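You operate a simulated robot arm through the tools that you are given. There is no shell and no other tool. Be economical: measure what you need, move in short steps, check, and stop when the job is done.

You are at the controls of a simulated two-armed robot. One attempt, no reset.

## Task
Put the bolt box that the kit card names into the kit tote and carry the tote to the workbench.
Fine: draw the lock bar, which stays drawn; open the bolt drawer and shut it again, fingers clear; carry the tote in both hands to the workbench top. Set down upright: what you pick out.

The check looks at the end state, three seconds after you hand in, the way a careful person would. Anything else that was tipped, shoved, dropped, spilled or broken makes it a failure.

## Robot
Two 7-joint arms with two-finger parallel grippers on one trunk, on a base that drives. Base frame: it is fixed to the floor where the robot stands at the start and does not move with it; the origin is under the middle of the robot, x ahead of it, y to its left, z up. Lengths are in mm, angles in rad, forces in N, time in s.
The left shoulder is at the start at [50, 161, 1198], the right one opposite. With the tool pointing down near the work surface each hand reaches from about 220 to 680 mm from the robot's upright axis, wherever it stands, measured 20 degrees to its own side. Places, roughly: bolt drawer [800, 100, 1100]; lock bar [600, 0, 1400]; tote [500, -800, 1000]; workbench top [-1100, -1100, 900]. Payload 3.43 kg a hand.
Tool frame (each hand has its own): the origin (TCP) lies between the finger pads and is the grasp point; the fingertips stand 30 mm ahead of it; z points along the fingers, y is the line along which they close. Largest opening 94 mm; finger width 28, thickness 10; the body of the gripper, 50 by 96 mm, starts 55 mm behind the TCP.
Orientation is that of the tool frame in the base frame, as a unit quaternion [x, y, z, w]. With the fingers straight down and closing along the base's y, the tool's x points along the base's -x, its y along +y and its z along -z.

## Interface
- The arms move only by the tool move_arm. It takes "left_steps", "right_steps" or both (then of equal length, played together; a hand with none holds still); each is a list that holds one entry, the list of rows, each a list of 7 numbers: the closure, from 0 (fully open) to 1 (shut), then the shift along the tool's x, y, z in mm, then the turn, a rotation vector about the tool's x, y, z in degrees. In form: [[[grip, x, y, z, ax, ay, az], ...]]. A call has 1 to 20 rows; each row shifts and turns the commanded pose from where the row before left it, along the tool's axes as they then stand. Each row takes 0.2 s and may step no farther than 50 mm and 0.15 rad from the row before; otherwise, or with a gripper value out of range, the whole call is refused. Where a pose cannot be reached the arm comes as near as it can. A force on the tool above 40 N (or 10 N above the force at the start of the call, whichever is more), or a blocked arm, ends the call early, and 0.2 s more pass. Each finger travels about 45 mm/s and halts on what it meets, pressing with about 22 N; the grip force reading is that of the motor and also rises with nothing between the fingers. The clock runs only during rows and for 0.2 s after the last one: add rows that do not move to give the fingers time. It gives the time, the measured TCP pose, the force on the tool (base axes), the opening and the grip force at its end, in the units of the frame above (readings bear some noise), with the torque about the TCP (base axes, N m) and any sound that the robot's microphone picked up.
- Cameras (640 x 400 px; columns grow to the right, rows downward): "scene" is now at [128.2, -20.6, 1339.6]; the picture's right is [-0.25, -0.97, 0.00], its down [-0.37, 0.10, -0.92] and it looks along [0.89, -0.23, -0.39] (base axes); focal length 214 px, centre (320, 200). "left" rides on the left gripper at [76, -14, -103] in its tool frame; the picture's right is [0.18, 0.98, 0.00], its down [-0.75, 0.14, -0.64] and it looks along [-0.63, 0.12, 0.77] (tool axes); focal length 243 px, centre (320, 200). "right" rides on the right gripper at [76, 14, -102] in its tool frame; the picture's right is [-0.18, 0.98, 0.00], its down [-0.75, -0.14, -0.64] and it looks along [-0.63, -0.12, 0.77] (tool axes); focal length 243 px, centre (320, 200). There is no depth. A picture from a camera that has moved, and an enlarged one, comes with that camera's place and axes in the base frame and with its lens.
- camera(camera): a new picture of that camera. No time passes.
- lift_body(by): slides the trunk up (or, below 0, down) by that many mm; the arms and the scene camera ride with it, the base frame stays. It gives what a move gives, with no picture.
- drive_base(legs): drives the robot by 1 to 6 legs, each [ahead, left, turn to the left] in mm, mm and rad, along the robot's own axes; the way and the turn of a leg run together, so that a leg with both is an arc; at most 1500 mm and 3.142 rad a leg. The arms and the cameras ride along, it lands a little off, and it stops where it bumps. It gives what a move gives.
- turn_head(pan, tilt): turns the head with the scene camera to pan (to the left, within 1.396 rad either way) and tilt (down, from -0.506 to 1.204), counted from straight ahead of the robot. It gives what a move gives.
- inspect(camera, box): a new picture of the part [left, top, right, bottom] of that camera's present view, enlarged. No time passes.
- close_job(): hands the job in; it is judged then, once.

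Work in short steps. Places have to be worked out from the pictures, the camera data and where the tool is seen: move nearer, look again, correct. Check each grasp and each placing, and mend what went wrong. You have 120 turns and 108 pictures in all, those below and enlarged ones among them. Open the grippers and draw the arms clear of the work before you hand the job in, unless the task says otherwise; then end with one line.

The tools are called by a JSON object that holds its "api" and its "payload". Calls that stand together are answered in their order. move_arm: Moves the arms, as the interface text tells. Its arguments: {"type":"object","properties":{"left_steps":{"type":"array","items":{"type":"array","items":{"type":"array","items":{"type":"number"}}}},"right_steps":{"type":"array","items":{"type":"array","items":{"type":"array","items":{"type":"number"}}}}},"required":[]} The other tools are called the same way: lift_body (by) slides the trunk up or down; drive_base (legs) drives the base; turn_head (pan, tilt) turns the head that bears the scene camera; camera (camera) takes a picture; inspect (camera, box) takes an enlarged picture of a part of a camera's view; close_job () hands the job in.

At the start:

```text
clock: 0.0
left_tcp_pos: [387.2, 134.6, 1001.0]
left_tool_rot: [-0.001, 1.0, 0.001, -0.001]
left_force: [-0.3, -0.9, 0.7]
left_wrist_torque: [0.01, 0.02, 0.0]
left_width: 94.0
left_grip_force: 0.1
right_tcp_pos: [397.2, -255.3, 999.8]
right_tool_rot: [0.0, 1.0, 0.0, 0.0]
right_force: [-0.6, 0.1, 0.3]
right_wrist_torque: [0.01, 0.0, 0.01]
right_width: 93.9
right_grip_force: 0.1
trunk travel left (down, up): [-225.0, 42.0]
robot x, y, heading: [-0.2, -1.1, 0.003]
head pan, tilt: [-0.251, 0.396]
```

scene: 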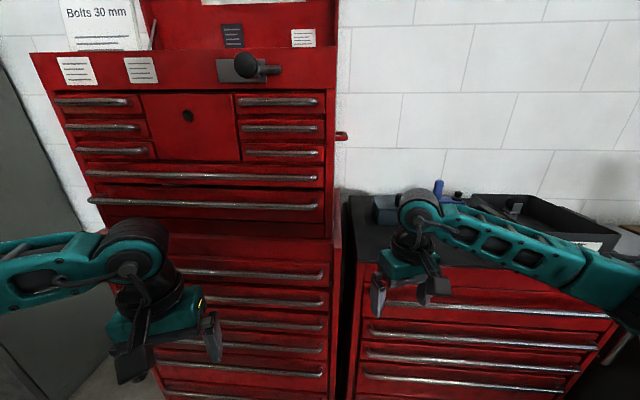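
right: 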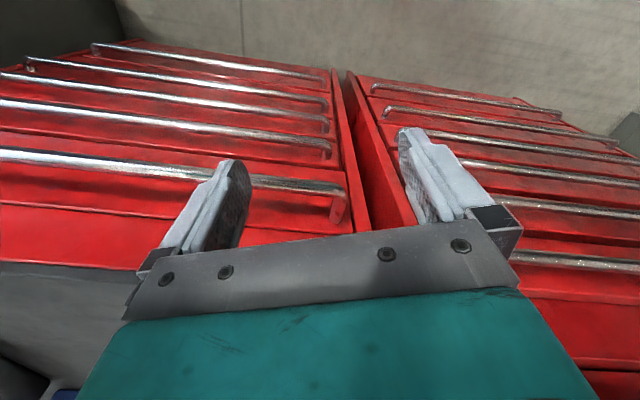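
left: 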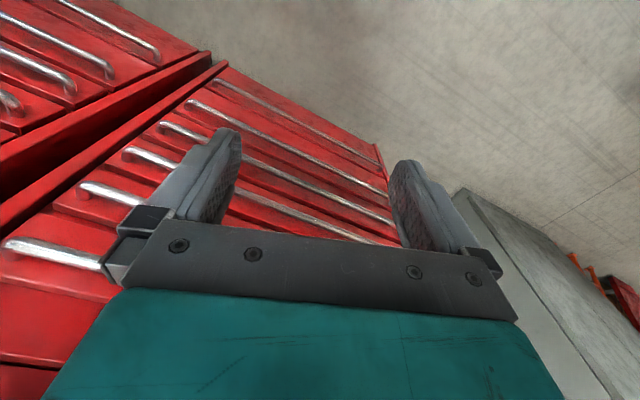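

The scene shows a red tool chest with notes on it and a lock bar knob near the top. I'll enlarge the notes first.

{"api": "inspect", "payload": {"camera": "scene", "box": [40, 0, 360, 200]}}

{"api": "turn_head", "payload": {"pan": 0.1, "tilt": 0.0}}

{"api": "camera", "payload": {"camera": "scene"}}

```text
2.00 times, centred on (200, 100) of scene
camera zoom: at [128.2, -20.6, 1339.6], right [-0.25, -0.97, 0.0], down [-0.37, 0.1, -0.92], along [0.89, -0.23, -0.39], focal length 429 px, centre (560, 400)
```

zoom: 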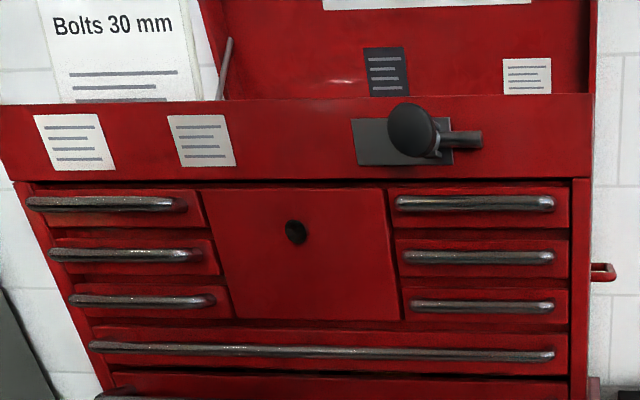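

```text
clock: 0.9
left_tcp_pos: [386.5, 134.4, 1000.2]
left_tool_rot: [-0.001, 1.0, 0.0, -0.001]
left_force: [0.0, 0.3, -0.8]
left_wrist_torque: [-0.01, 0.01, -0.02]
left_width: 94.1
left_grip_force: 0.1
right_tcp_pos: [396.6, -257.2, 1000.8]
right_tool_rot: [0.001, 1.0, 0.0, 0.0]
right_force: [0.3, -0.3, 0.7]
right_wrist_torque: [0.0, 0.01, -0.02]
right_width: 94.2
right_grip_force: 0.0
trunk travel left (down, up): [-225.0, 42.0]
robot x, y, heading: [0.4, -2.3, -0.001]
head pan, tilt: [0.099, 0.0]
```

```text
103 pictures are left
camera scene: at [128.0, 11.3, 1376.2], right [0.1, -1.0, 0.0], down [0.0, 0.0, -1.0], along [1.0, 0.1, 0.0], focal length 214 px, centre (320, 200)
```

scene: 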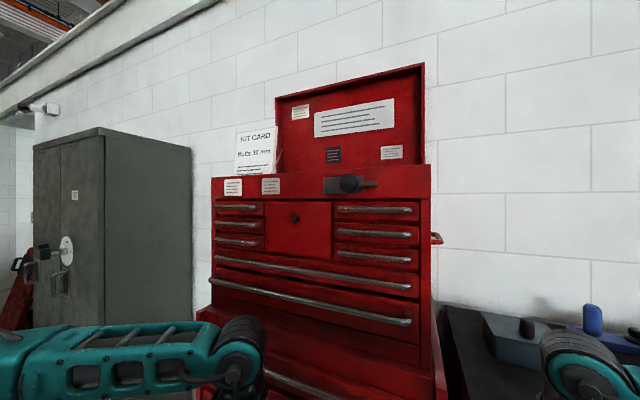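

Kit card: "Bolts 30 mm". I'll read the card and the notes enlarged.

{"api": "inspect", "payload": {"camera": "scene", "box": [225, 85, 425, 210]}}

{"api": "inspect", "payload": {"camera": "scene", "box": [200, 190, 450, 346]}}

```text
3.20 times, centred on (325, 148) of scene
camera zoom: at [128.0, 11.3, 1376.2], right [0.1, -1.0, 0.0], down [0.0, 0.0, -1.0], along [1.0, 0.1, 0.0], focal length 686 px, centre (304, 368)
```

zoom: 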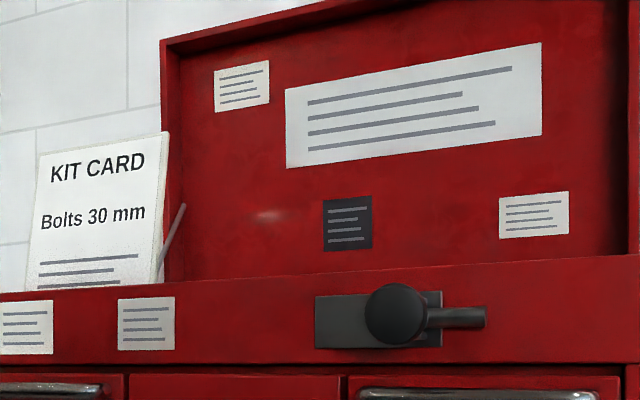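

```text
2.56 times, centred on (325, 268) of scene
camera zoom: at [128.0, 11.3, 1376.2], right [0.1, -1.0, 0.0], down [0.0, 0.0, -1.0], along [1.0, 0.1, 0.0], focal length 549 px, centre (307, 26)
```

zoom: 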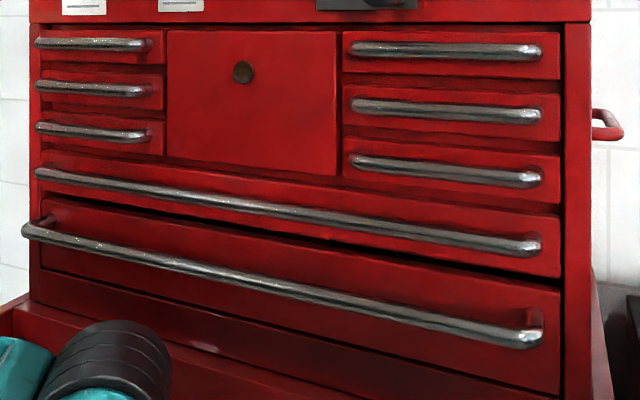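

Card says Bolts 30 mm; the lock bar knob triangulates to about (600, -5, 1411). Now I look toward the tote and the lower part of the chest.

{"api": "turn_head", "payload": {"pan": -0.9, "tilt": 0.5}}

{"api": "camera", "payload": {"camera": "scene"}}

{"api": "turn_head", "payload": {"pan": 0.1, "tilt": 0.7}}

{"api": "camera", "payload": {"camera": "scene"}}

```text
clock: 2.1
left_tcp_pos: [387.0, 134.6, 1000.3]
left_tool_rot: [-0.001, 1.0, 0.0, 0.001]
left_force: [0.0, -0.6, 0.3]
left_wrist_torque: [0.01, 0.03, -0.01]
left_width: 94.3
left_grip_force: 0.0
right_tcp_pos: [396.4, -257.7, 1000.0]
right_tool_rot: [0.0, 1.0, 0.0, 0.0]
right_force: [0.3, 0.4, 0.5]
right_wrist_torque: [-0.02, 0.03, 0.0]
right_width: 94.0
right_grip_force: 0.0
trunk travel left (down, up): [-225.0, 42.0]
robot x, y, heading: [-1.8, -0.3, -0.005]
head pan, tilt: [-0.901, 0.499]
```

```text
100 pictures are left
camera scene: at [95.0, -68.8, 1330.1], right [-0.78, -0.62, 0.0], down [-0.3, 0.37, -0.88], along [0.55, -0.69, -0.48], focal length 214 px, centre (320, 200)
```

scene: 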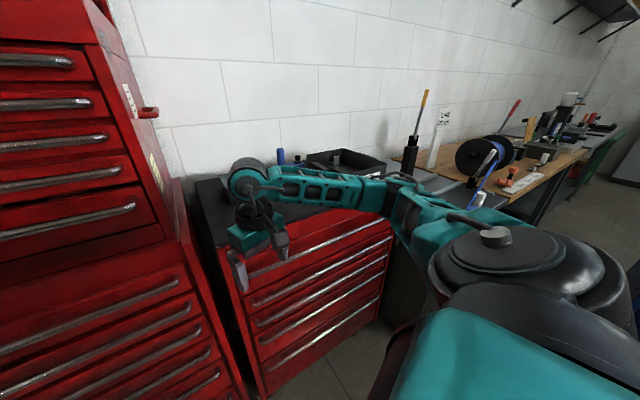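

```text
clock: 3.4
left_tcp_pos: [387.4, 134.4, 1000.1]
left_tool_rot: [-0.001, 1.0, 0.0, 0.0]
left_force: [-0.5, -1.0, 0.7]
left_wrist_torque: [-0.02, 0.03, 0.0]
left_width: 94.2
left_grip_force: 0.1
right_tcp_pos: [396.8, -258.1, 1000.3]
right_tool_rot: [0.0, 1.0, 0.0, 0.0]
right_force: [-0.1, -0.6, -1.0]
right_wrist_torque: [0.0, 0.0, 0.03]
right_width: 93.8
right_grip_force: 0.0
trunk travel left (down, up): [-225.0, 42.0]
robot x, y, heading: [3.8, -0.7, -0.003]
head pan, tilt: [0.099, 0.7]
```

```text
99 pictures are left
camera scene: at [122.9, 10.8, 1312.4], right [0.1, -1.0, 0.0], down [-0.64, -0.06, -0.77], along [0.76, 0.08, -0.64], focal length 214 px, centre (320, 200)
```

scene: 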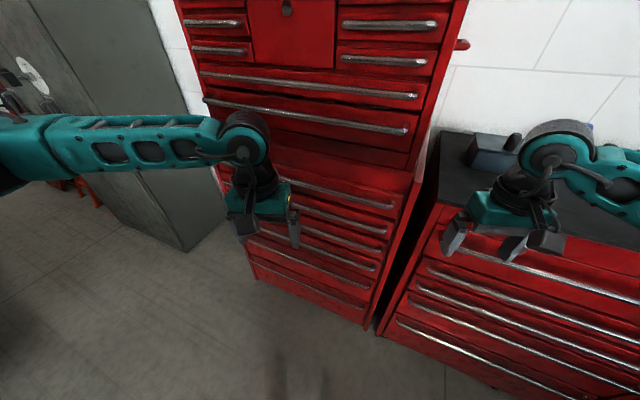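

The chest face appears yawed about 17° (outward normal ≈ (-0.956, 0.292)), with the bottom wide drawer's handle mid at about (623, 128, 1145). I'll line the robot up squarely with the chest.

{"api": "drive_base", "payload": {"legs": [[0, 207, 0], [0, 0, -0.297]]}}

{"api": "turn_head", "payload": {"pan": 0.0, "tilt": 0.3}}

{"api": "camera", "payload": {"camera": "scene"}}

```text
clock: 6.8
left_tcp_pos: [409.5, 219.6, 999.9]
left_tool_rot: [0.152, 0.988, 0.001, 0.0]
left_force: [-0.2, 0.4, 0.0]
left_wrist_torque: [0.01, 0.03, 0.0]
left_width: 94.0
left_grip_force: 0.1
right_tcp_pos: [299.6, -154.5, 998.9]
right_tool_rot: [0.155, 0.988, 0.0, 0.0]
right_force: [-0.2, 1.3, -0.5]
right_wrist_torque: [0.0, -0.03, 0.03]
right_width: 94.1
right_grip_force: 0.1
trunk travel left (down, up): [-225.0, 42.0]
robot x, y, heading: [1.2, 210.1, -0.311]
head pan, tilt: [0.099, 0.7]
```

```text
clock: 7.7
left_tcp_pos: [409.7, 220.1, 1000.1]
left_tool_rot: [0.153, 0.988, -0.001, 0.0]
left_force: [-0.2, 0.2, 1.3]
left_wrist_torque: [-0.01, 0.0, 0.04]
left_width: 94.2
left_grip_force: 0.0
right_tcp_pos: [299.4, -154.3, 999.6]
right_tool_rot: [0.154, 0.988, 0.0, 0.0]
right_force: [0.5, 0.6, 1.3]
right_wrist_torque: [0.02, -0.02, 0.02]
right_width: 93.8
right_grip_force: 0.1
trunk travel left (down, up): [-225.0, 42.0]
robot x, y, heading: [3.6, 214.4, -0.306]
head pan, tilt: [0.0, 0.3]
```

```text
98 pictures are left
camera scene: at [125.8, 171.9, 1348.4], right [-0.3, -0.95, 0.0], down [-0.28, 0.09, -0.96], along [0.91, -0.29, -0.3], focal length 214 px, centre (320, 200)
```

scene: 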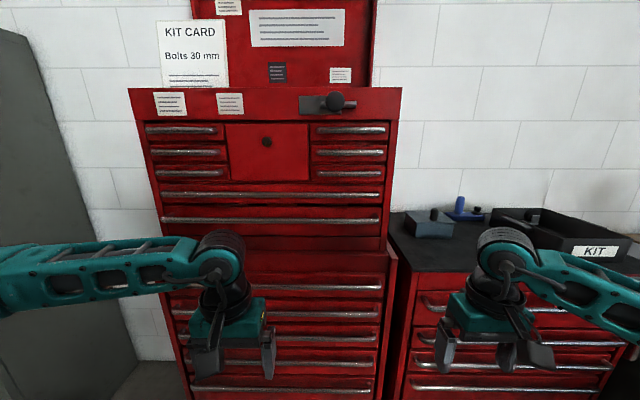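

Squared up. Looking closer at the lock bar.

{"api": "inspect", "payload": {"camera": "scene", "box": [280, 80, 400, 155]}}

{"api": "inspect", "payload": {"camera": "scene", "box": [120, 80, 420, 267]}}

{"api": "inspect", "payload": {"camera": "scene", "box": [390, 180, 640, 336]}}

```text
5.33 times, centred on (340, 118) of scene
camera zoom: at [125.8, 171.9, 1348.4], right [-0.3, -0.95, 0.0], down [-0.28, 0.09, -0.96], along [0.91, -0.29, -0.3], focal length 1144 px, centre (213, 640)
```

zoom: 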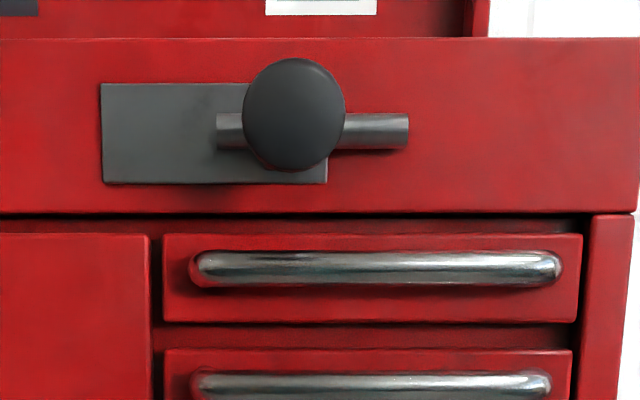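

```text
2.13 times, centred on (270, 174) of scene
camera zoom: at [125.8, 171.9, 1348.4], right [-0.3, -0.95, 0.0], down [-0.28, 0.09, -0.96], along [0.91, -0.29, -0.3], focal length 458 px, centre (427, 256)
```

zoom: 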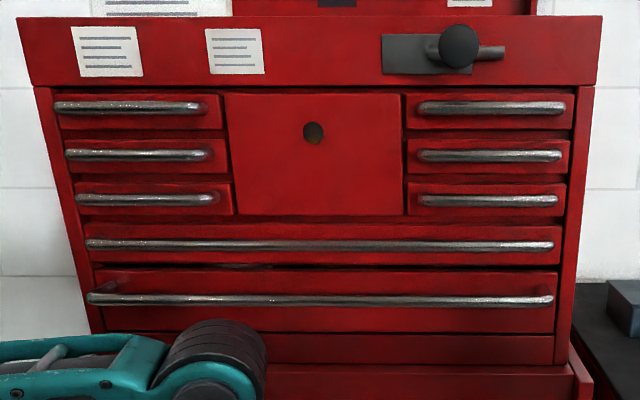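

```text
2.56 times, centred on (515, 258) of scene
camera zoom: at [125.8, 171.9, 1348.4], right [-0.3, -0.95, 0.0], down [-0.28, 0.09, -0.96], along [0.91, -0.29, -0.3], focal length 549 px, centre (-179, 52)
```

zoom: 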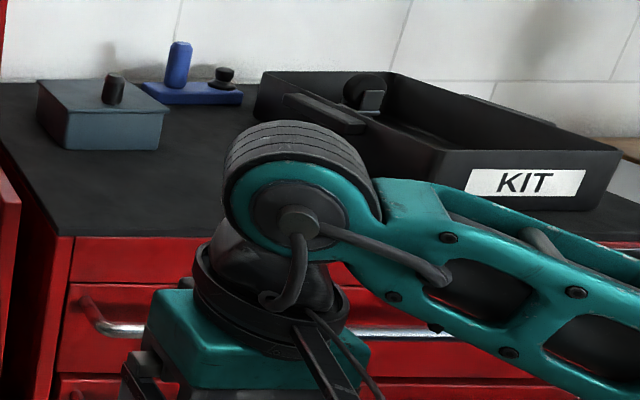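

The knob sits on a horizontal rod on a mounting plate that extends to the left, so it's probably drawn leftwards. I bring the right hand up and turn it to point forward.

{"api": "move_arm", "payload": {"right_steps": [[[0, -28, 0, -40, 0, 0, 0], [0, -28, 0, -40, 0, 0, 0], [0, -28, 0, -40, 0, 0, 0], [0, 0, 0, 0, 0, -8.2, 0], [0, 0, 0, 0, 0, -8.2, 0], [0, 0, 0, 0, 0, -8.2, 0], [0, 0, 0, 0, 0, -8.2, 0], [0, 0, 0, 0, 0, -8.2, 0], [0, 0, 0, 0, 0, -8.2, 0], [0, 0, 0, 0, 0, -8.2, 0], [0, 0, 0, 0, 0, -8.2, 0], [0, 0, 0, 0, 0, -8.2, 0], [0, 0, 0, 0, 0, -8.2, 0], [0, 0, 0, 0, 0, -8, 0], [0, 0, 0, 0, 0, 0, 0]]]}}

```text
clock: 10.9
left_tcp_pos: [410.2, 219.1, 1000.5]
left_tool_rot: [0.153, 0.988, 0.0, 0.0]
left_force: [-0.3, 0.2, -0.5]
left_wrist_torque: [-0.01, 0.01, -0.01]
left_width: 94.1
left_grip_force: 0.0
right_tcp_pos: [381.1, -182.3, 1120.2]
right_tool_rot: [0.125, 0.804, -0.09, 0.574]
right_force: [0.2, -0.6, 0.4]
right_wrist_torque: [0.0, -0.01, 0.0]
right_width: 94.1
right_grip_force: 0.1
right hand out of reach, approached as far as the arm can: row 13, 14
trunk travel left (down, up): [-225.0, 42.0]
robot x, y, heading: [-0.1, 205.7, -0.306]
head pan, tilt: [0.0, 0.3]
```

The turn reached about 71° at this spot, so I move up and forward where there's more room, then read the pose.

{"api": "move_arm", "payload": {"right_steps": [[[0, -40, 0, 20, 0, 0, 0], [0, -40, 0, 20, 0, 0, 0], [0, -40, 0, 10, 0, 0, 0], [0, -40, 0, 0, 0, 0, 0], [0, 0, 0, 0, 0, 0, 0]]]}}

```text
clock: 12.1
left_tcp_pos: [410.2, 219.9, 999.5]
left_tool_rot: [0.153, 0.988, 0.001, 0.0]
left_force: [0.4, -0.5, 0.3]
left_wrist_torque: [-0.02, -0.03, 0.0]
left_width: 94.1
left_grip_force: 0.0
right_tcp_pos: [471.7, -208.8, 1253.7]
right_tool_rot: [0.126, 0.804, -0.09, 0.574]
right_force: [0.0, 0.0, 0.3]
right_wrist_torque: [0.02, -0.01, -0.01]
right_width: 93.8
right_grip_force: 0.0
trunk travel left (down, up): [-225.0, 42.0]
robot x, y, heading: [3.7, 210.8, -0.305]
head pan, tilt: [0.0, 0.3]
```

Pose follows the reached orientation. TCP is at robot (574, -256, 1254); back off 50, finish the tilt, go up and spin the fingers to close vertically.

{"api": "move_arm", "payload": {"right_steps": [[[0, 16, 0, -47, 0, 0, 0], [0, -40, 0, 0, 0, -8.2, 0], [0, -40, 0, 0, 0, -8.2, 0], [0, -40, 0, 0, 0, -2.6, 0], [0, -40, 0, 0, 0, 0, 0], [0, 0, 0, 0, 0, 0, 8.2], [0, 0, 0, 0, 0, 0, 8.2], [0, 0, 0, 0, 0, 0, 8.2], [0, 0, 0, 0, 0, 0, 8.2], [0, 0, 0, 0, 0, 0, 8.2], [0, 0, 0, 0, 0, 0, 8.2], [0, 0, 0, 0, 0, 0, 8.2], [0, 0, 0, 0, 0, 0, 8.2], [0, 0, 0, 0, 0, 0, 8.2], [0, 0, 0, 0, 0, 0, 8.2], [0, 0, 0, 0, 0, 0, 8], [0, 0, 0, 0, 0, 0, 0]]]}}

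{"api": "camera", "payload": {"camera": "scene"}}

{"api": "camera", "payload": {"camera": "right"}}

```text
clock: 15.7
left_tcp_pos: [410.4, 220.9, 1000.0]
left_tool_rot: [0.153, 0.988, 0.0, 0.0]
left_force: [0.1, -0.4, 1.1]
left_wrist_torque: [0.02, -0.03, 0.01]
left_width: 93.7
left_grip_force: 0.0
right_tcp_pos: [448.4, -202.0, 1411.3]
right_tool_rot: [0.571, 0.416, 0.418, 0.57]
right_force: [0.4, 0.2, -0.6]
right_wrist_torque: [0.0, -0.03, -0.01]
right_width: 94.0
right_grip_force: 0.1
trunk travel left (down, up): [-225.0, 42.0]
robot x, y, heading: [8.3, 213.6, -0.303]
head pan, tilt: [0.0, 0.3]
```

```text
94 pictures are left
camera scene: at [125.8, 171.9, 1348.5], right [-0.3, -0.95, 0.0], down [-0.28, 0.09, -0.96], along [0.91, -0.29, -0.3], focal length 214 px, centre (320, 200)
```

scene: 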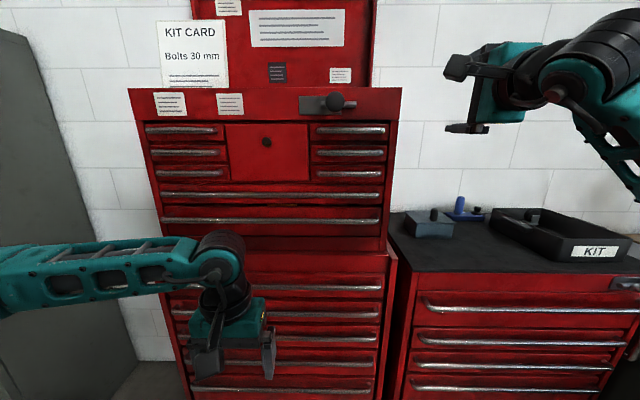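

```text
93 pictures are left
camera right: at [374.3, -98.2, 1426.9], right [-0.06, -0.18, 0.98], down [-0.84, -0.52, -0.14], along [0.54, -0.83, -0.12], focal length 243 px, centre (320, 200)
```

right: 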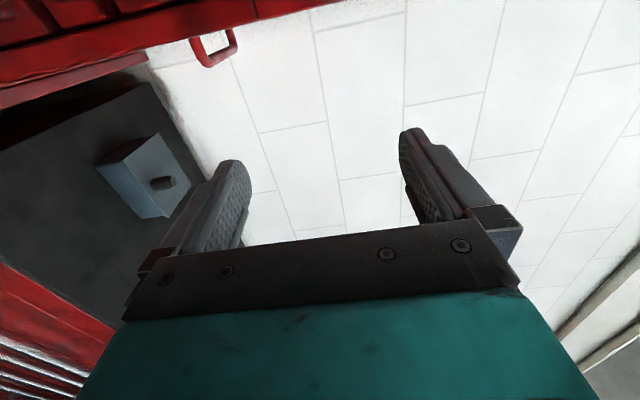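

Right hand is level, fingers closing vertically. Knob triangulates cleanly at (581.5, -5, 1412.5): 228 mm left and 67 mm ahead of the TCP. Moving left first.

{"api": "move_arm", "payload": {"right_steps": [[[0, 45.6, 0, 0, 0, 0, 0], [0, 45.6, 0, 0, 0, 0, 0], [0, 45.6, 0, 0, 0, 0, 0], [0, 45.6, 0, 0, 0, 0, 0], [0, 45.6, 0, 0, 0, 0, 0], [0, 0, 0, 0, 0, 0, 0]]]}}

{"api": "camera", "payload": {"camera": "right"}}

{"api": "camera", "payload": {"camera": "scene"}}

```text
clock: 17.1
left_tcp_pos: [409.5, 220.4, 999.5]
left_tool_rot: [0.154, 0.988, 0.0, 0.0]
left_force: [0.1, 0.3, 0.5]
left_wrist_torque: [0.0, 0.01, 0.02]
left_width: 93.9
left_grip_force: 0.1
right_tcp_pos: [514.8, 16.6, 1410.9]
right_tool_rot: [0.571, 0.417, 0.417, 0.571]
right_force: [-0.7, 0.2, 0.9]
right_wrist_torque: [-0.02, 0.01, 0.02]
right_width: 94.1
right_grip_force: 0.0
trunk travel left (down, up): [-225.0, 42.0]
robot x, y, heading: [4.4, 213.1, -0.307]
head pan, tilt: [0.0, 0.3]
```

```text
92 pictures are left
camera right: at [441.1, 121.0, 1426.8], right [-0.06, -0.18, 0.98], down [-0.84, -0.52, -0.14], along [0.54, -0.83, -0.12], focal length 243 px, centre (320, 200)
```

right: 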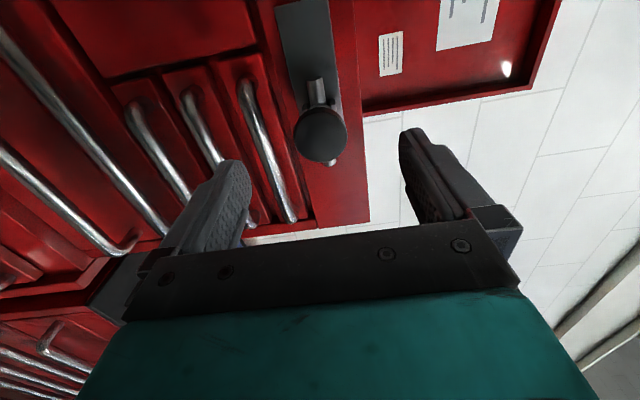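

```text
91 pictures are left
camera scene: at [125.7, 171.4, 1348.5], right [-0.3, -0.95, 0.0], down [-0.28, 0.09, -0.96], along [0.91, -0.29, -0.3], focal length 214 px, centre (320, 200)
```

scene: 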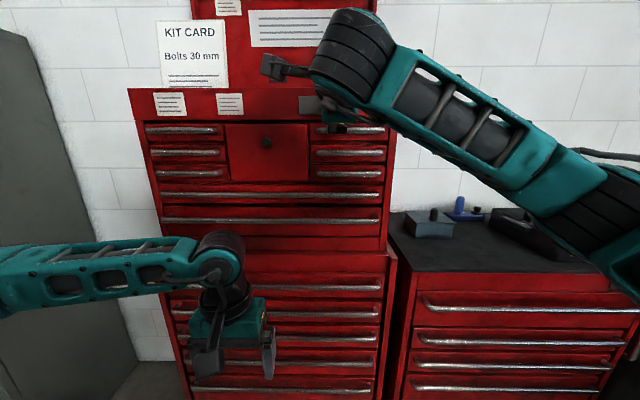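

The knob lies centred between the fingers. Advancing 55 mm and closing.

{"api": "move_arm", "payload": {"right_steps": [[[0, 0, 0, 28, 0, 0, 0], [0, 0, 0, 28, 0, 0, 0], [0.3, 0, 0, 0, 0, 0, 0], [0.6, 0, 0, 0, 0, 0, 0], [0.8, 0, 0, 0, 0, 0, 0], [0.8, 0, 0, 0, 0, 0, 0], [0.8, 0, 0, 0, 0, 0, 0]]]}}

{"api": "camera", "payload": {"camera": "right"}}

```text
clock: 18.7
left_tcp_pos: [408.6, 219.7, 999.2]
left_tool_rot: [0.153, 0.988, 0.0, 0.0]
left_force: [0.0, 0.0, 0.6]
left_wrist_torque: [-0.02, 0.03, 0.01]
left_width: 94.1
left_grip_force: 0.1
right_tcp_pos: [568.7, -3.8, 1412.5]
right_tool_rot: [0.572, 0.418, 0.416, 0.571]
right_force: [-4.4, 1.7, -11.2]
right_wrist_torque: [-0.02, -0.03, -0.09]
right_width: 37.8
right_grip_force: 42.3
trunk travel left (down, up): [-225.0, 42.0]
robot x, y, heading: [-0.6, 212.1, -0.307]
head pan, tilt: [0.0, 0.3]
```

```text
90 pictures are left
camera right: at [496.1, 101.5, 1427.2], right [-0.05, -0.18, 0.98], down [-0.84, -0.52, -0.14], along [0.54, -0.83, -0.12], focal length 243 px, centre (320, 200)
```

right: 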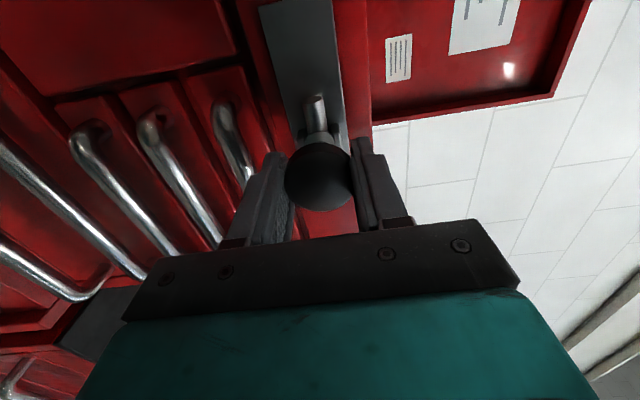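

Knob held (37.8 mm wide). Drawing it left in short steps, watching force.

{"api": "move_arm", "payload": {"right_steps": [[[0.8, 8, 0, 0, 0, 0, 0], [0.8, 8, 0, 0, 0, 0, 0], [0.8, 8, 0, 0, 0, 0, 0], [0.8, 0, 0, 0, 0, 0, 0]]]}}

{"api": "camera", "payload": {"camera": "right"}}

```text
clock: 19.7
left_tcp_pos: [410.3, 221.1, 1001.1]
left_tool_rot: [0.153, 0.988, 0.0, 0.001]
left_force: [-1.1, -0.1, 0.1]
left_wrist_torque: [0.02, -0.01, -0.01]
left_width: 93.8
left_grip_force: 0.1
right_tcp_pos: [578.2, 21.9, 1412.5]
right_tool_rot: [0.571, 0.419, 0.416, 0.57]
right_force: [-20.5, 5.9, -25.5]
right_wrist_torque: [0.07, -0.09, -0.99]
right_width: 37.7
right_grip_force: 44.9
trunk travel left (down, up): [-225.0, 42.0]
robot x, y, heading: [-0.0, 211.4, -0.311]
head pan, tilt: [0.0, 0.3]
```

```text
89 pictures are left
camera right: at [504.2, 125.9, 1427.2], right [-0.05, -0.18, 0.98], down [-0.84, -0.52, -0.14], along [0.54, -0.83, -0.12], focal length 243 px, centre (320, 200)
```

right: 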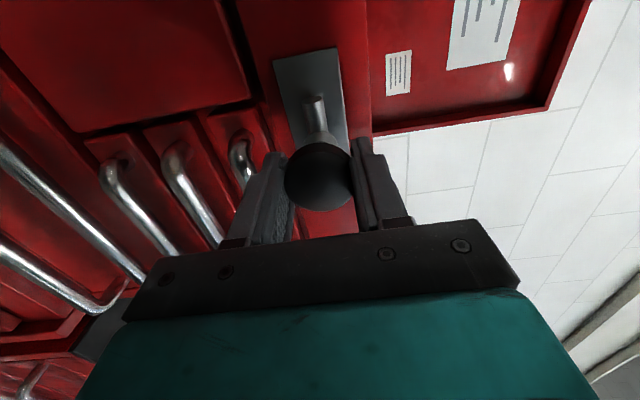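

The bar slides left. Easing the hand back/down slightly and continuing to the stop.

{"api": "move_arm", "payload": {"right_steps": [[[0.8, 6, -0.5, -0.7, 0, 0, 0], [0.8, 6, -0.5, -0.7, 0, 0, 0], [0.8, 6, 0, -0.2, 0, 0, 0], [0.8, 6, 0, -0.2, 0, 0, 0], [0.8, 6, 0, -0.2, 0, 0, 0], [0.8, 6, 0, -0.2, 0, 0, 0], [0.8, 0, 0, 0, 0, 0, 0]]]}}

{"api": "camera", "payload": {"camera": "right"}}

```text
clock: 21.0
left_tcp_pos: [408.3, 218.2, 1000.8]
left_tool_rot: [0.155, 0.988, 0.001, 0.001]
left_force: [-0.2, -0.5, 0.0]
left_wrist_torque: [0.02, -0.03, 0.02]
left_width: 94.0
left_grip_force: 0.0
right_tcp_pos: [582.3, 35.4, 1412.3]
right_tool_rot: [0.581, 0.407, 0.408, 0.575]
right_force: [-16.3, -9.5, -6.9]
right_wrist_torque: [0.03, 0.44, -0.86]
right_width: 37.9
right_grip_force: 45.0
trunk travel left (down, up): [-225.0, 42.0]
robot x, y, heading: [-1.4, 211.7, -0.314]
head pan, tilt: [0.0, 0.3]
stopped in row 6 (right hand): the force on the tool passed its limit at 46 N (the readings are from after the stop); the commanded pose is now the measured one
```

```text
88 pictures are left
camera right: at [513.1, 142.3, 1427.9], right [-0.06, -0.18, 0.98], down [-0.86, -0.49, -0.14], along [0.51, -0.85, -0.13], focal length 243 px, centre (320, 200)
```

right: 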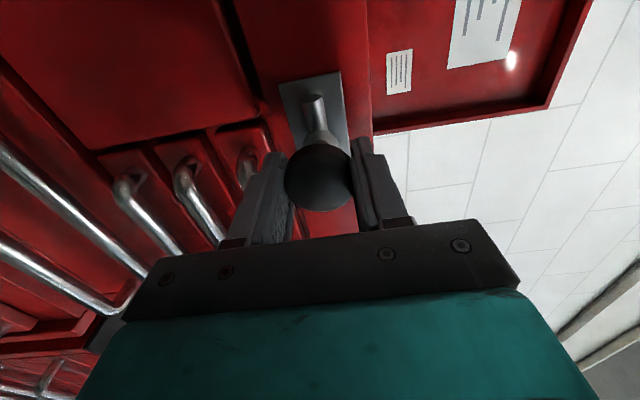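

Travelled ~41 mm and hit the end stop. Release and retreat, then look.

{"api": "move_arm", "payload": {"right_steps": [[[0.4, 0, 0, 0, 0, 0, 0], [0, 0, 0, 0, 0, 0, 0], [0, 0, 0, 0, 0, 0, 0], [0, 0, 0, -40, 0, 0, 0], [0, 0, 0, -40, 0, 0, 0], [0, -45, 0, 0, 0, 0, 0], [0, -45, 0, 0, 0, 0, 0], [0, -45, 0, 0, 0, 0, 0], [0, -45, 0, 0, 0, 0, 0], [0, -45, 0, 0, 0, 0, 0], [0, 0, 0, 0, 0, 0, 0]]]}}

{"api": "inspect", "payload": {"camera": "scene", "box": [120, 80, 440, 280]}}

```text
clock: 23.4
left_tcp_pos: [410.6, 220.4, 1000.1]
left_tool_rot: [0.154, 0.988, 0.0, 0.0]
left_force: [0.3, 0.7, 0.1]
left_wrist_torque: [0.02, 0.01, 0.02]
left_width: 93.9
left_grip_force: 0.0
right_tcp_pos: [436.9, -146.0, 1412.0]
right_tool_rot: [0.576, 0.412, 0.412, 0.574]
right_force: [-0.4, -0.6, -0.4]
right_wrist_torque: [0.02, -0.03, -0.01]
right_width: 93.8
right_grip_force: 0.1
trunk travel left (down, up): [-225.0, 42.0]
robot x, y, heading: [0.4, 208.7, -0.313]
head pan, tilt: [0.0, 0.3]
```

```text
2.00 times, centred on (280, 180) of scene
camera zoom: at [125.7, 171.8, 1348.5], right [-0.31, -0.95, 0.0], down [-0.28, 0.09, -0.96], along [0.91, -0.29, -0.3], focal length 429 px, centre (400, 240)
```

zoom: 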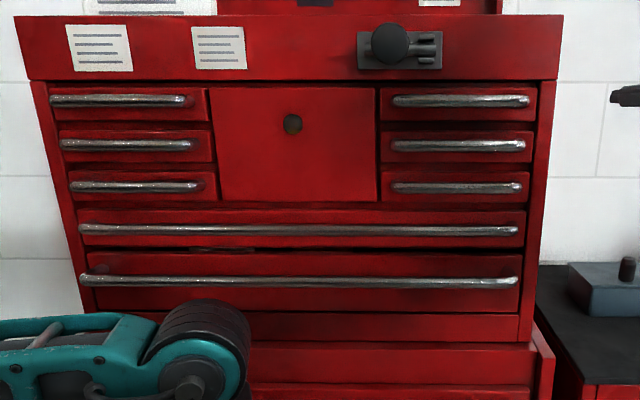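

Lock bar is drawn and stays. The bottom wide drawer (handle mid ≈ (630, 140, 1145)) should be the bolt drawer. Raise the left hand and point it forward.

{"api": "move_arm", "payload": {"left_steps": [[[0, -16, 0, -36, 0, 0, 0], [0, -16, 0, -36, 0, 0, 0], [0, -16, 0, -36, 0, 0, 0], [0, -16, 0, -36, 0, 0, 0], [0, -16, 0, -36, 0, 0, 0], [0, -16, 0, -36, 0, 0, 0], [0, -16, 0, -36, 0, 0, 0], [0, 0, 0, 0, 0, -8.2, 0], [0, 0, 0, 0, 0, -8.2, 0], [0, 0, 0, 0, 0, -8.2, 0], [0, 0, 0, 0, 0, -8.2, 0], [0, 0, 0, 0, 0, -8.2, 0], [0, 0, 0, 0, 0, -8.2, 0], [0, 0, 0, 0, 0, -8.2, 0], [0, 0, 0, 0, 0, -8.2, 0], [0, 0, 0, 0, 0, -8.2, 0], [0, 0, 0, 0, 0, -8.2, 0], [0, 0, 0, 0, 0, -8, 0], [0, 0, 0, 0, 0, 0, 0]]]}}

{"api": "move_arm", "payload": {"left_steps": [[[0, 0, 0, 0, 0, 0, -8.2], [0, 0, 0, 0, 0, 0, -8.2], [0, 0, 0, 0, 0, 0, -8.2], [0, 0, 0, 0, 0, 0, -8.2], [0, 0, 0, 0, 0, 0, -8.2], [0, 0, 0, 0, 0, 0, -8.2], [0, 0, 0, 0, 0, 0, -8.2], [0, 0, 0, 0, 0, 0, -8.2], [0, 0, 0, 0, 0, 0, -8.2], [0, 0, 0, 0, 0, 0, -8.2], [0, 0, 0, 0, 0, 0, -8], [0, 0, 0, 0, 0, 0, 0]]]}}

{"api": "camera", "payload": {"camera": "left"}}

```text
clock: 27.4
left_tcp_pos: [513.9, 178.3, 1253.1]
left_tool_rot: [0.115, 0.708, -0.112, 0.688]
left_force: [0.0, 0.4, 0.0]
left_wrist_torque: [-0.04, -0.02, 0.0]
left_width: 94.2
left_grip_force: 0.0
left hand out of reach, approached as far as the arm can: row 18
right_tcp_pos: [438.1, -146.4, 1411.0]
right_tool_rot: [0.577, 0.412, 0.41, 0.574]
right_force: [-0.2, 0.3, -0.4]
right_wrist_torque: [0.04, -0.01, -0.02]
right_width: 94.0
right_grip_force: 0.1
trunk travel left (down, up): [-225.0, 42.0]
robot x, y, heading: [-2.2, 208.6, -0.314]
head pan, tilt: [0.0, 0.3]
```

```text
clock: 30.0
left_tcp_pos: [513.4, 180.4, 1252.4]
left_tool_rot: [0.417, -0.57, 0.572, -0.417]
left_force: [-0.3, -0.2, 0.7]
left_wrist_torque: [0.02, 0.0, 0.01]
left_width: 93.9
left_grip_force: 0.0
right_tcp_pos: [438.0, -147.1, 1411.9]
right_tool_rot: [0.576, 0.412, 0.411, 0.574]
right_force: [0.2, -0.3, -0.7]
right_wrist_torque: [-0.02, 0.0, 0.03]
right_width: 94.2
right_grip_force: 0.1
trunk travel left (down, up): [-225.0, 42.0]
robot x, y, heading: [-1.2, 209.9, -0.316]
head pan, tilt: [0.0, 0.3]
```

```text
86 pictures are left
camera left: at [391.2, 139.1, 1267.1], right [-0.06, -0.18, -0.98], down [-0.38, 0.91, -0.14], along [0.92, 0.37, -0.12], focal length 243 px, centre (320, 200)
```

left: 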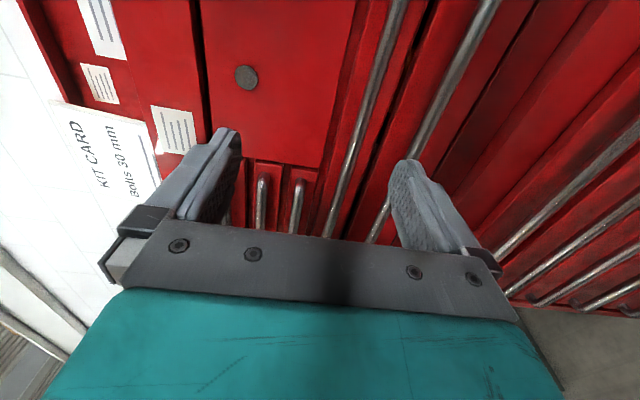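

Hand aligned laterally with handle mid; bar is ~124 mm ahead and 107 mm lower. Lowering.

{"api": "move_arm", "payload": {"left_steps": [[[0, 0, 36, 10, 0, 0, 0], [0, 0, 36, 10, 0, 0, 0], [0, 0, 35, 10, 0, 0, 0], [0, 0, 0, 0, 0, 0, 0]]]}}

{"api": "camera", "payload": {"camera": "left"}}

{"api": "camera", "payload": {"camera": "scene"}}

```text
clock: 31.0
left_tcp_pos: [531.1, 151.8, 1156.6]
left_tool_rot: [-0.419, 0.571, -0.569, 0.418]
left_force: [0.0, -0.7, 0.3]
left_wrist_torque: [-0.02, 0.01, -0.01]
left_width: 94.0
left_grip_force: 0.0
left hand out of reach, approached as far as the arm can: row 2, 3
right_tcp_pos: [436.8, -146.4, 1412.7]
right_tool_rot: [0.576, 0.412, 0.411, 0.574]
right_force: [0.5, 0.6, 0.1]
right_wrist_torque: [0.0, -0.03, -0.01]
right_width: 93.9
right_grip_force: 0.1
trunk travel left (down, up): [-225.0, 42.0]
robot x, y, heading: [-0.8, 210.2, -0.309]
head pan, tilt: [0.0, 0.3]
```

```text
85 pictures are left
camera left: at [409.7, 112.4, 1171.7], right [-0.06, -0.18, -0.98], down [-0.39, 0.91, -0.14], along [0.92, 0.37, -0.12], focal length 243 px, centre (320, 200)
```

left: 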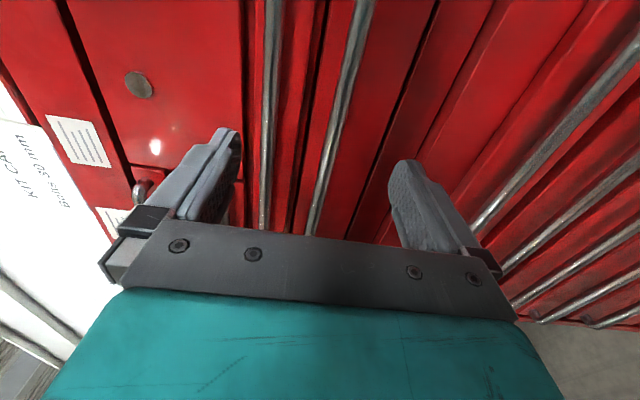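

```text
84 pictures are left
camera scene: at [125.3, 171.7, 1348.6], right [-0.31, -0.95, 0.0], down [-0.28, 0.09, -0.96], along [0.91, -0.29, -0.3], focal length 214 px, centre (320, 200)
```

scene: 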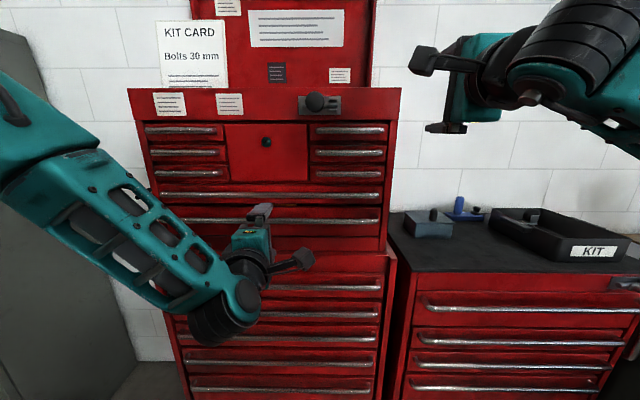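

Bar appears ~18 mm below the TCP plane (z ≈ 1139); horizontal pose can't go lower here, so I lower the trunk 18 mm, half close (to clear the handle above) and advance 70 mm.

{"api": "lift_body", "payload": {"by": -18}}

{"api": "move_arm", "payload": {"left_steps": [[[0.45, 0, 0, 0, 0, 0, 0], [0.45, 0, 0, 0, 0, 0, 0], [0.45, 0, 0, 25, 0, 0, 0], [0.45, 0, 0, 25, 0, 0, 0], [0.45, 0, 0, 10, 0, 0, 0], [0.45, 0, 0, 0, 0, 0, 0]]]}}

{"api": "camera", "payload": {"camera": "left"}}

```text
clock: 31.7
left_tcp_pos: [530.6, 153.0, 1138.7]
left_tool_rot: [-0.419, 0.572, -0.568, 0.418]
left_force: [0.0, -0.2, -0.1]
left_wrist_torque: [0.0, 0.01, 0.0]
left_width: 94.3
left_grip_force: 0.1
right_tcp_pos: [437.5, -145.4, 1394.0]
right_tool_rot: [0.577, 0.412, 0.411, 0.573]
right_force: [0.7, -0.7, 0.3]
right_wrist_torque: [-0.03, 0.0, 0.01]
right_width: 94.0
right_grip_force: 0.0
trunk travel left (down, up): [-207.0, 60.0]
robot x, y, heading: [-1.6, 211.0, -0.308]
head pan, tilt: [0.0, 0.3]
```

```text
clock: 33.1
left_tcp_pos: [584.4, 128.4, 1144.0]
left_tool_rot: [-0.421, 0.571, -0.567, 0.418]
left_force: [0.5, -0.3, -0.7]
left_wrist_torque: [0.03, -0.01, 0.0]
left_width: 51.4
left_grip_force: 0.1
left hand out of reach, approached as far as the arm can: row 3, 4
right_tcp_pos: [438.4, -146.4, 1394.2]
right_tool_rot: [0.576, 0.412, 0.412, 0.573]
right_force: [-0.4, -0.4, 1.0]
right_wrist_torque: [-0.02, -0.01, 0.0]
right_width: 94.2
right_grip_force: 0.1
trunk travel left (down, up): [-207.0, 60.0]
robot x, y, heading: [0.5, 209.0, -0.308]
head pan, tilt: [0.0, 0.3]
```

```text
83 pictures are left
camera left: at [462.6, 86.5, 1159.4], right [-0.06, -0.17, -0.98], down [-0.39, 0.91, -0.14], along [0.92, 0.38, -0.12], focal length 243 px, centre (320, 200)
```

left: 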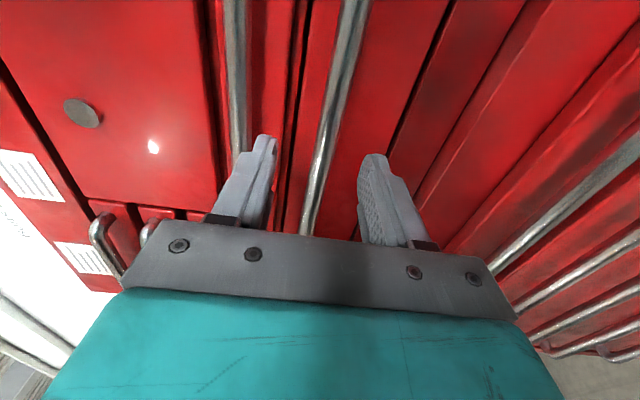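

Bar passes between the fingers, ~40 mm ahead of TCP. Lower trunk 5 mm more, advance 28 mm and close.

{"api": "lift_body", "payload": {"by": -5}}

{"api": "move_arm", "payload": {"left_steps": [[[0.45, 0, 0, 14, 0, 0, 0], [0.45, 0, 0, 14, 0, 0, 0], [0.45, 0, 0, 0, 0, 0, 0]]]}}

{"api": "camera", "payload": {"camera": "left"}}

```text
clock: 33.6
left_tcp_pos: [583.8, 128.2, 1140.4]
left_tool_rot: [-0.421, 0.571, -0.568, 0.418]
left_force: [0.5, -0.1, -0.3]
left_wrist_torque: [0.0, 0.0, -0.02]
left_width: 51.8
left_grip_force: 0.1
right_tcp_pos: [437.5, -146.2, 1388.6]
right_tool_rot: [0.577, 0.411, 0.411, 0.574]
right_force: [0.2, 0.9, 0.2]
right_wrist_torque: [0.0, 0.03, -0.03]
right_width: 94.1
right_grip_force: 0.1
trunk travel left (down, up): [-202.0, 65.0]
robot x, y, heading: [-1.0, 208.7, -0.311]
head pan, tilt: [0.0, 0.3]
```

```text
clock: 34.4
left_tcp_pos: [611.5, 120.0, 1141.4]
left_tool_rot: [-0.423, 0.571, -0.565, 0.419]
left_force: [0.7, 0.0, -0.7]
left_wrist_torque: [0.0, -0.01, 0.03]
left_width: 51.8
left_grip_force: 0.0
right_tcp_pos: [436.8, -146.7, 1389.3]
right_tool_rot: [0.577, 0.411, 0.411, 0.574]
right_force: [-0.2, -1.0, 0.2]
right_wrist_torque: [0.02, -0.03, -0.02]
right_width: 93.9
right_grip_force: 0.0
trunk travel left (down, up): [-202.0, 65.0]
robot x, y, heading: [3.1, 210.5, -0.312]
head pan, tilt: [0.0, 0.3]
```

```text
82 pictures are left
camera left: at [489.4, 77.2, 1156.1], right [-0.06, -0.17, -0.98], down [-0.4, 0.91, -0.13], along [0.92, 0.38, -0.13], focal length 243 px, centre (320, 200)
```

left: 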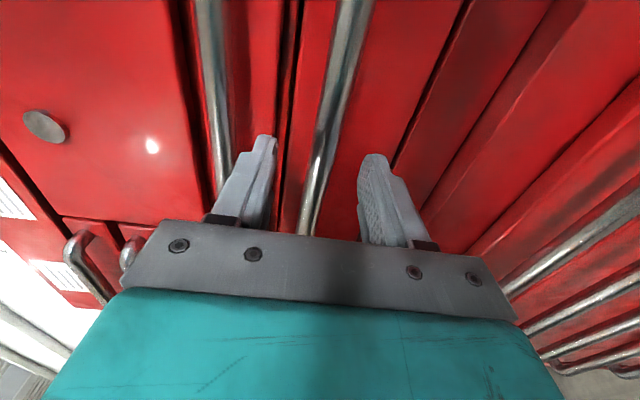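

Closing on the bar.

{"api": "move_arm", "payload": {"left_steps": [[[0.7, 0, 0, 0, 0, 0, 0], [0.95, 0, 0, 0, 0, 0, 0], [1, 0, 0, 0, 0, 0, 0], [1, 0, 0, 0, 0, 0, 0], [1, 0, 0, 0, 0, 0, 0]]]}}

{"api": "camera", "payload": {"camera": "left"}}

```text
clock: 35.6
left_tcp_pos: [609.6, 119.9, 1141.4]
left_tool_rot: [-0.423, 0.571, -0.565, 0.42]
left_force: [-0.2, -1.0, -0.8]
left_wrist_torque: [0.03, 0.0, 0.06]
left_width: 15.8
left_grip_force: 44.4
right_tcp_pos: [437.3, -145.7, 1389.5]
right_tool_rot: [0.577, 0.411, 0.411, 0.574]
right_force: [0.9, 0.5, -0.2]
right_wrist_torque: [0.02, -0.01, 0.0]
right_width: 94.2
right_grip_force: 0.1
trunk travel left (down, up): [-202.0, 65.0]
robot x, y, heading: [2.3, 209.4, -0.311]
head pan, tilt: [0.0, 0.3]
```

```text
81 pictures are left
camera left: at [489.3, 77.2, 1155.9], right [-0.06, -0.17, -0.98], down [-0.4, 0.91, -0.13], along [0.92, 0.38, -0.13], focal length 243 px, centre (320, 200)
```

left: 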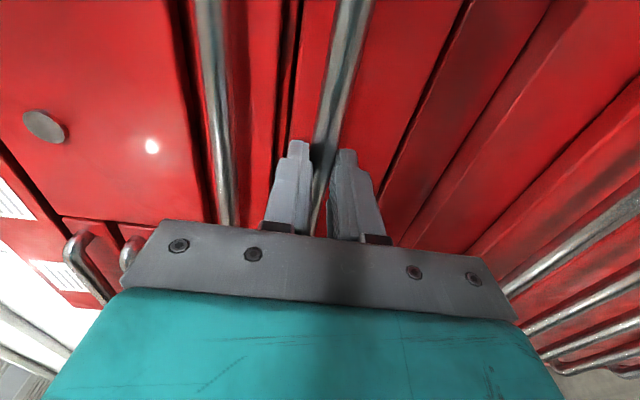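

Bar gripped (15.8 mm). Test pull of 30 mm.

{"api": "move_arm", "payload": {"left_steps": [[[1, 0, 0, -10, 0, 0, 0], [1, 0, 0, -10, 0, 0, 0], [1, 0, 0, -10, 0, 0, 0], [1, 0, 0, 0, 0, 0, 0]]]}}

{"api": "camera", "payload": {"camera": "scene"}}

```text
clock: 36.6
left_tcp_pos: [582.6, 129.6, 1140.6]
left_tool_rot: [-0.42, 0.57, -0.568, 0.419]
left_force: [0.6, 1.1, 1.9]
left_wrist_torque: [0.04, -0.13, 1.24]
left_width: 15.5
left_grip_force: 44.8
right_tcp_pos: [436.3, -146.6, 1389.1]
right_tool_rot: [0.576, 0.411, 0.411, 0.574]
right_force: [0.5, 0.3, 0.1]
right_wrist_torque: [-0.01, -0.03, -0.01]
right_width: 93.9
right_grip_force: 0.0
trunk travel left (down, up): [-202.0, 65.0]
robot x, y, heading: [-0.3, 211.4, -0.311]
head pan, tilt: [0.0, 0.3]
```

```text
80 pictures are left
camera scene: at [125.2, 171.4, 1325.6], right [-0.31, -0.95, 0.0], down [-0.28, 0.09, -0.96], along [0.91, -0.29, -0.3], focal length 214 px, centre (320, 200)
```

scene: 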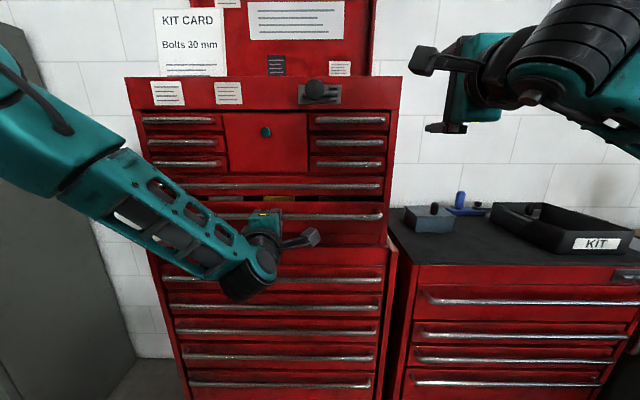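

The drawer slides easily. Pulling it further by driving back 170 mm.

{"api": "drive_base", "payload": {"legs": [[-170, 0, 0]]}}

{"api": "turn_head", "payload": {"pan": 0.1, "tilt": 0.6}}

{"api": "camera", "payload": {"camera": "scene"}}

```text
clock: 38.1
left_tcp_pos: [419.8, 183.5, 1140.6]
left_tool_rot: [-0.422, 0.569, -0.569, 0.418]
left_force: [9.4, 21.5, 7.7]
left_wrist_torque: [0.26, -0.24, 0.4]
left_width: 16.0
left_grip_force: 45.2
right_tcp_pos: [270.2, -91.7, 1390.6]
right_tool_rot: [0.577, 0.41, 0.409, 0.576]
right_force: [-0.3, -0.2, 0.4]
right_wrist_torque: [0.02, 0.02, 0.0]
right_width: 94.0
right_grip_force: 0.1
trunk travel left (down, up): [-202.0, 65.0]
robot x, y, heading: [-159.4, 265.6, -0.315]
head pan, tilt: [0.0, 0.3]
```

```text
clock: 38.9
left_tcp_pos: [420.2, 184.9, 1139.7]
left_tool_rot: [-0.421, 0.569, -0.567, 0.421]
left_force: [0.0, 8.8, 0.9]
left_wrist_torque: [0.2, -0.11, 1.31]
left_width: 15.8
left_grip_force: 44.9
right_tcp_pos: [271.6, -93.9, 1390.2]
right_tool_rot: [0.577, 0.41, 0.41, 0.575]
right_force: [0.2, -0.6, -0.8]
right_wrist_torque: [0.02, 0.0, 0.01]
right_width: 94.3
right_grip_force: 0.1
trunk travel left (down, up): [-202.0, 65.0]
robot x, y, heading: [-164.4, 261.2, -0.316]
head pan, tilt: [0.099, 0.6]
```

```text
79 pictures are left
camera scene: at [-42.3, 235.6, 1298.1], right [-0.21, -0.98, 0.0], down [-0.55, 0.12, -0.83], along [0.81, -0.18, -0.56], focal length 214 px, centre (320, 200)
```

scene: 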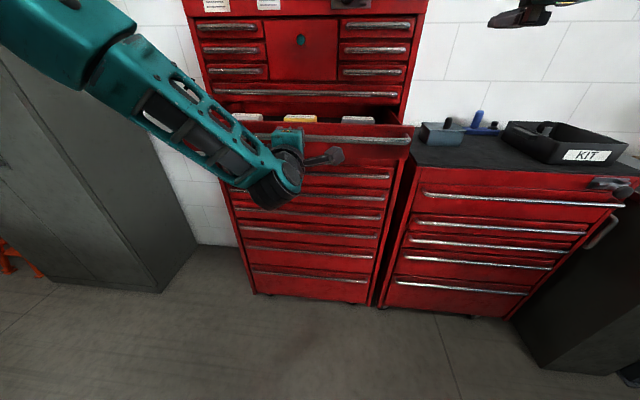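

The drawer is open ~200 mm and shows several boxes. Zooming in.

{"api": "inspect", "payload": {"camera": "scene", "box": [200, 80, 440, 230]}}

```text
2.67 times, centred on (320, 155) of scene
camera zoom: at [-42.3, 235.6, 1298.1], right [-0.21, -0.98, 0.0], down [-0.55, 0.12, -0.83], along [0.81, -0.18, -0.56], focal length 572 px, centre (320, 320)
```

zoom: 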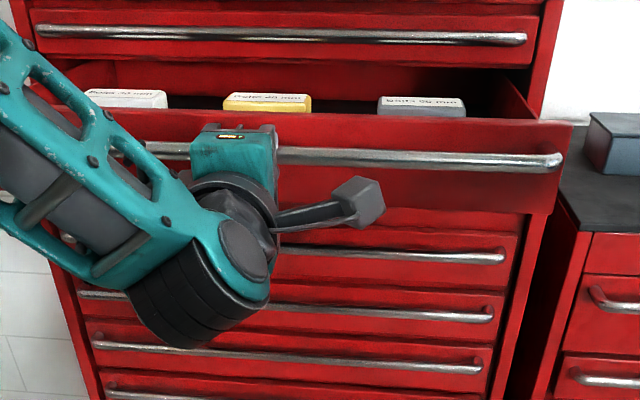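

Three boxes with labelled lids. I pull a bit further for room.

{"api": "drive_base", "payload": {"legs": [[-70, 0, 0]]}}

{"api": "inspect", "payload": {"camera": "scene", "box": [200, 80, 440, 230]}}

```text
clock: 39.9
left_tcp_pos: [354.2, 205.7, 1140.4]
left_tool_rot: [-0.422, 0.568, -0.568, 0.42]
left_force: [5.9, 10.3, 0.5]
left_wrist_torque: [0.16, -0.21, 0.34]
left_width: 15.3
left_grip_force: 45.3
right_tcp_pos: [205.6, -71.9, 1388.9]
right_tool_rot: [0.577, 0.411, 0.409, 0.575]
right_force: [-0.1, -0.8, 0.5]
right_wrist_torque: [0.02, -0.01, 0.01]
right_width: 94.2
right_grip_force: 0.1
trunk travel left (down, up): [-202.0, 65.0]
robot x, y, heading: [-231.4, 284.9, -0.315]
head pan, tilt: [0.099, 0.6]
```

```text
2.67 times, centred on (320, 155) of scene
camera zoom: at [-107.4, 257.6, 1298.0], right [-0.21, -0.98, 0.0], down [-0.55, 0.12, -0.82], along [0.81, -0.18, -0.57], focal length 572 px, centre (320, 320)
```

zoom: 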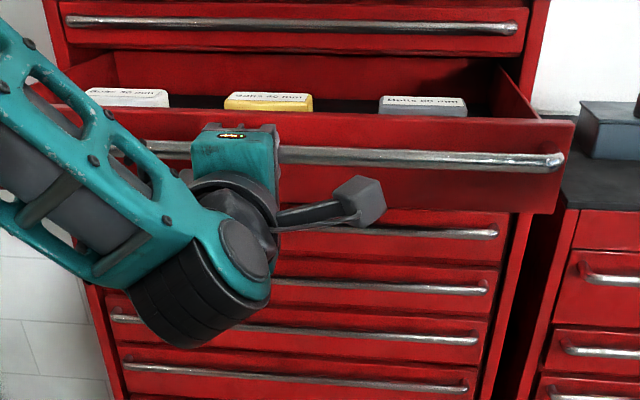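

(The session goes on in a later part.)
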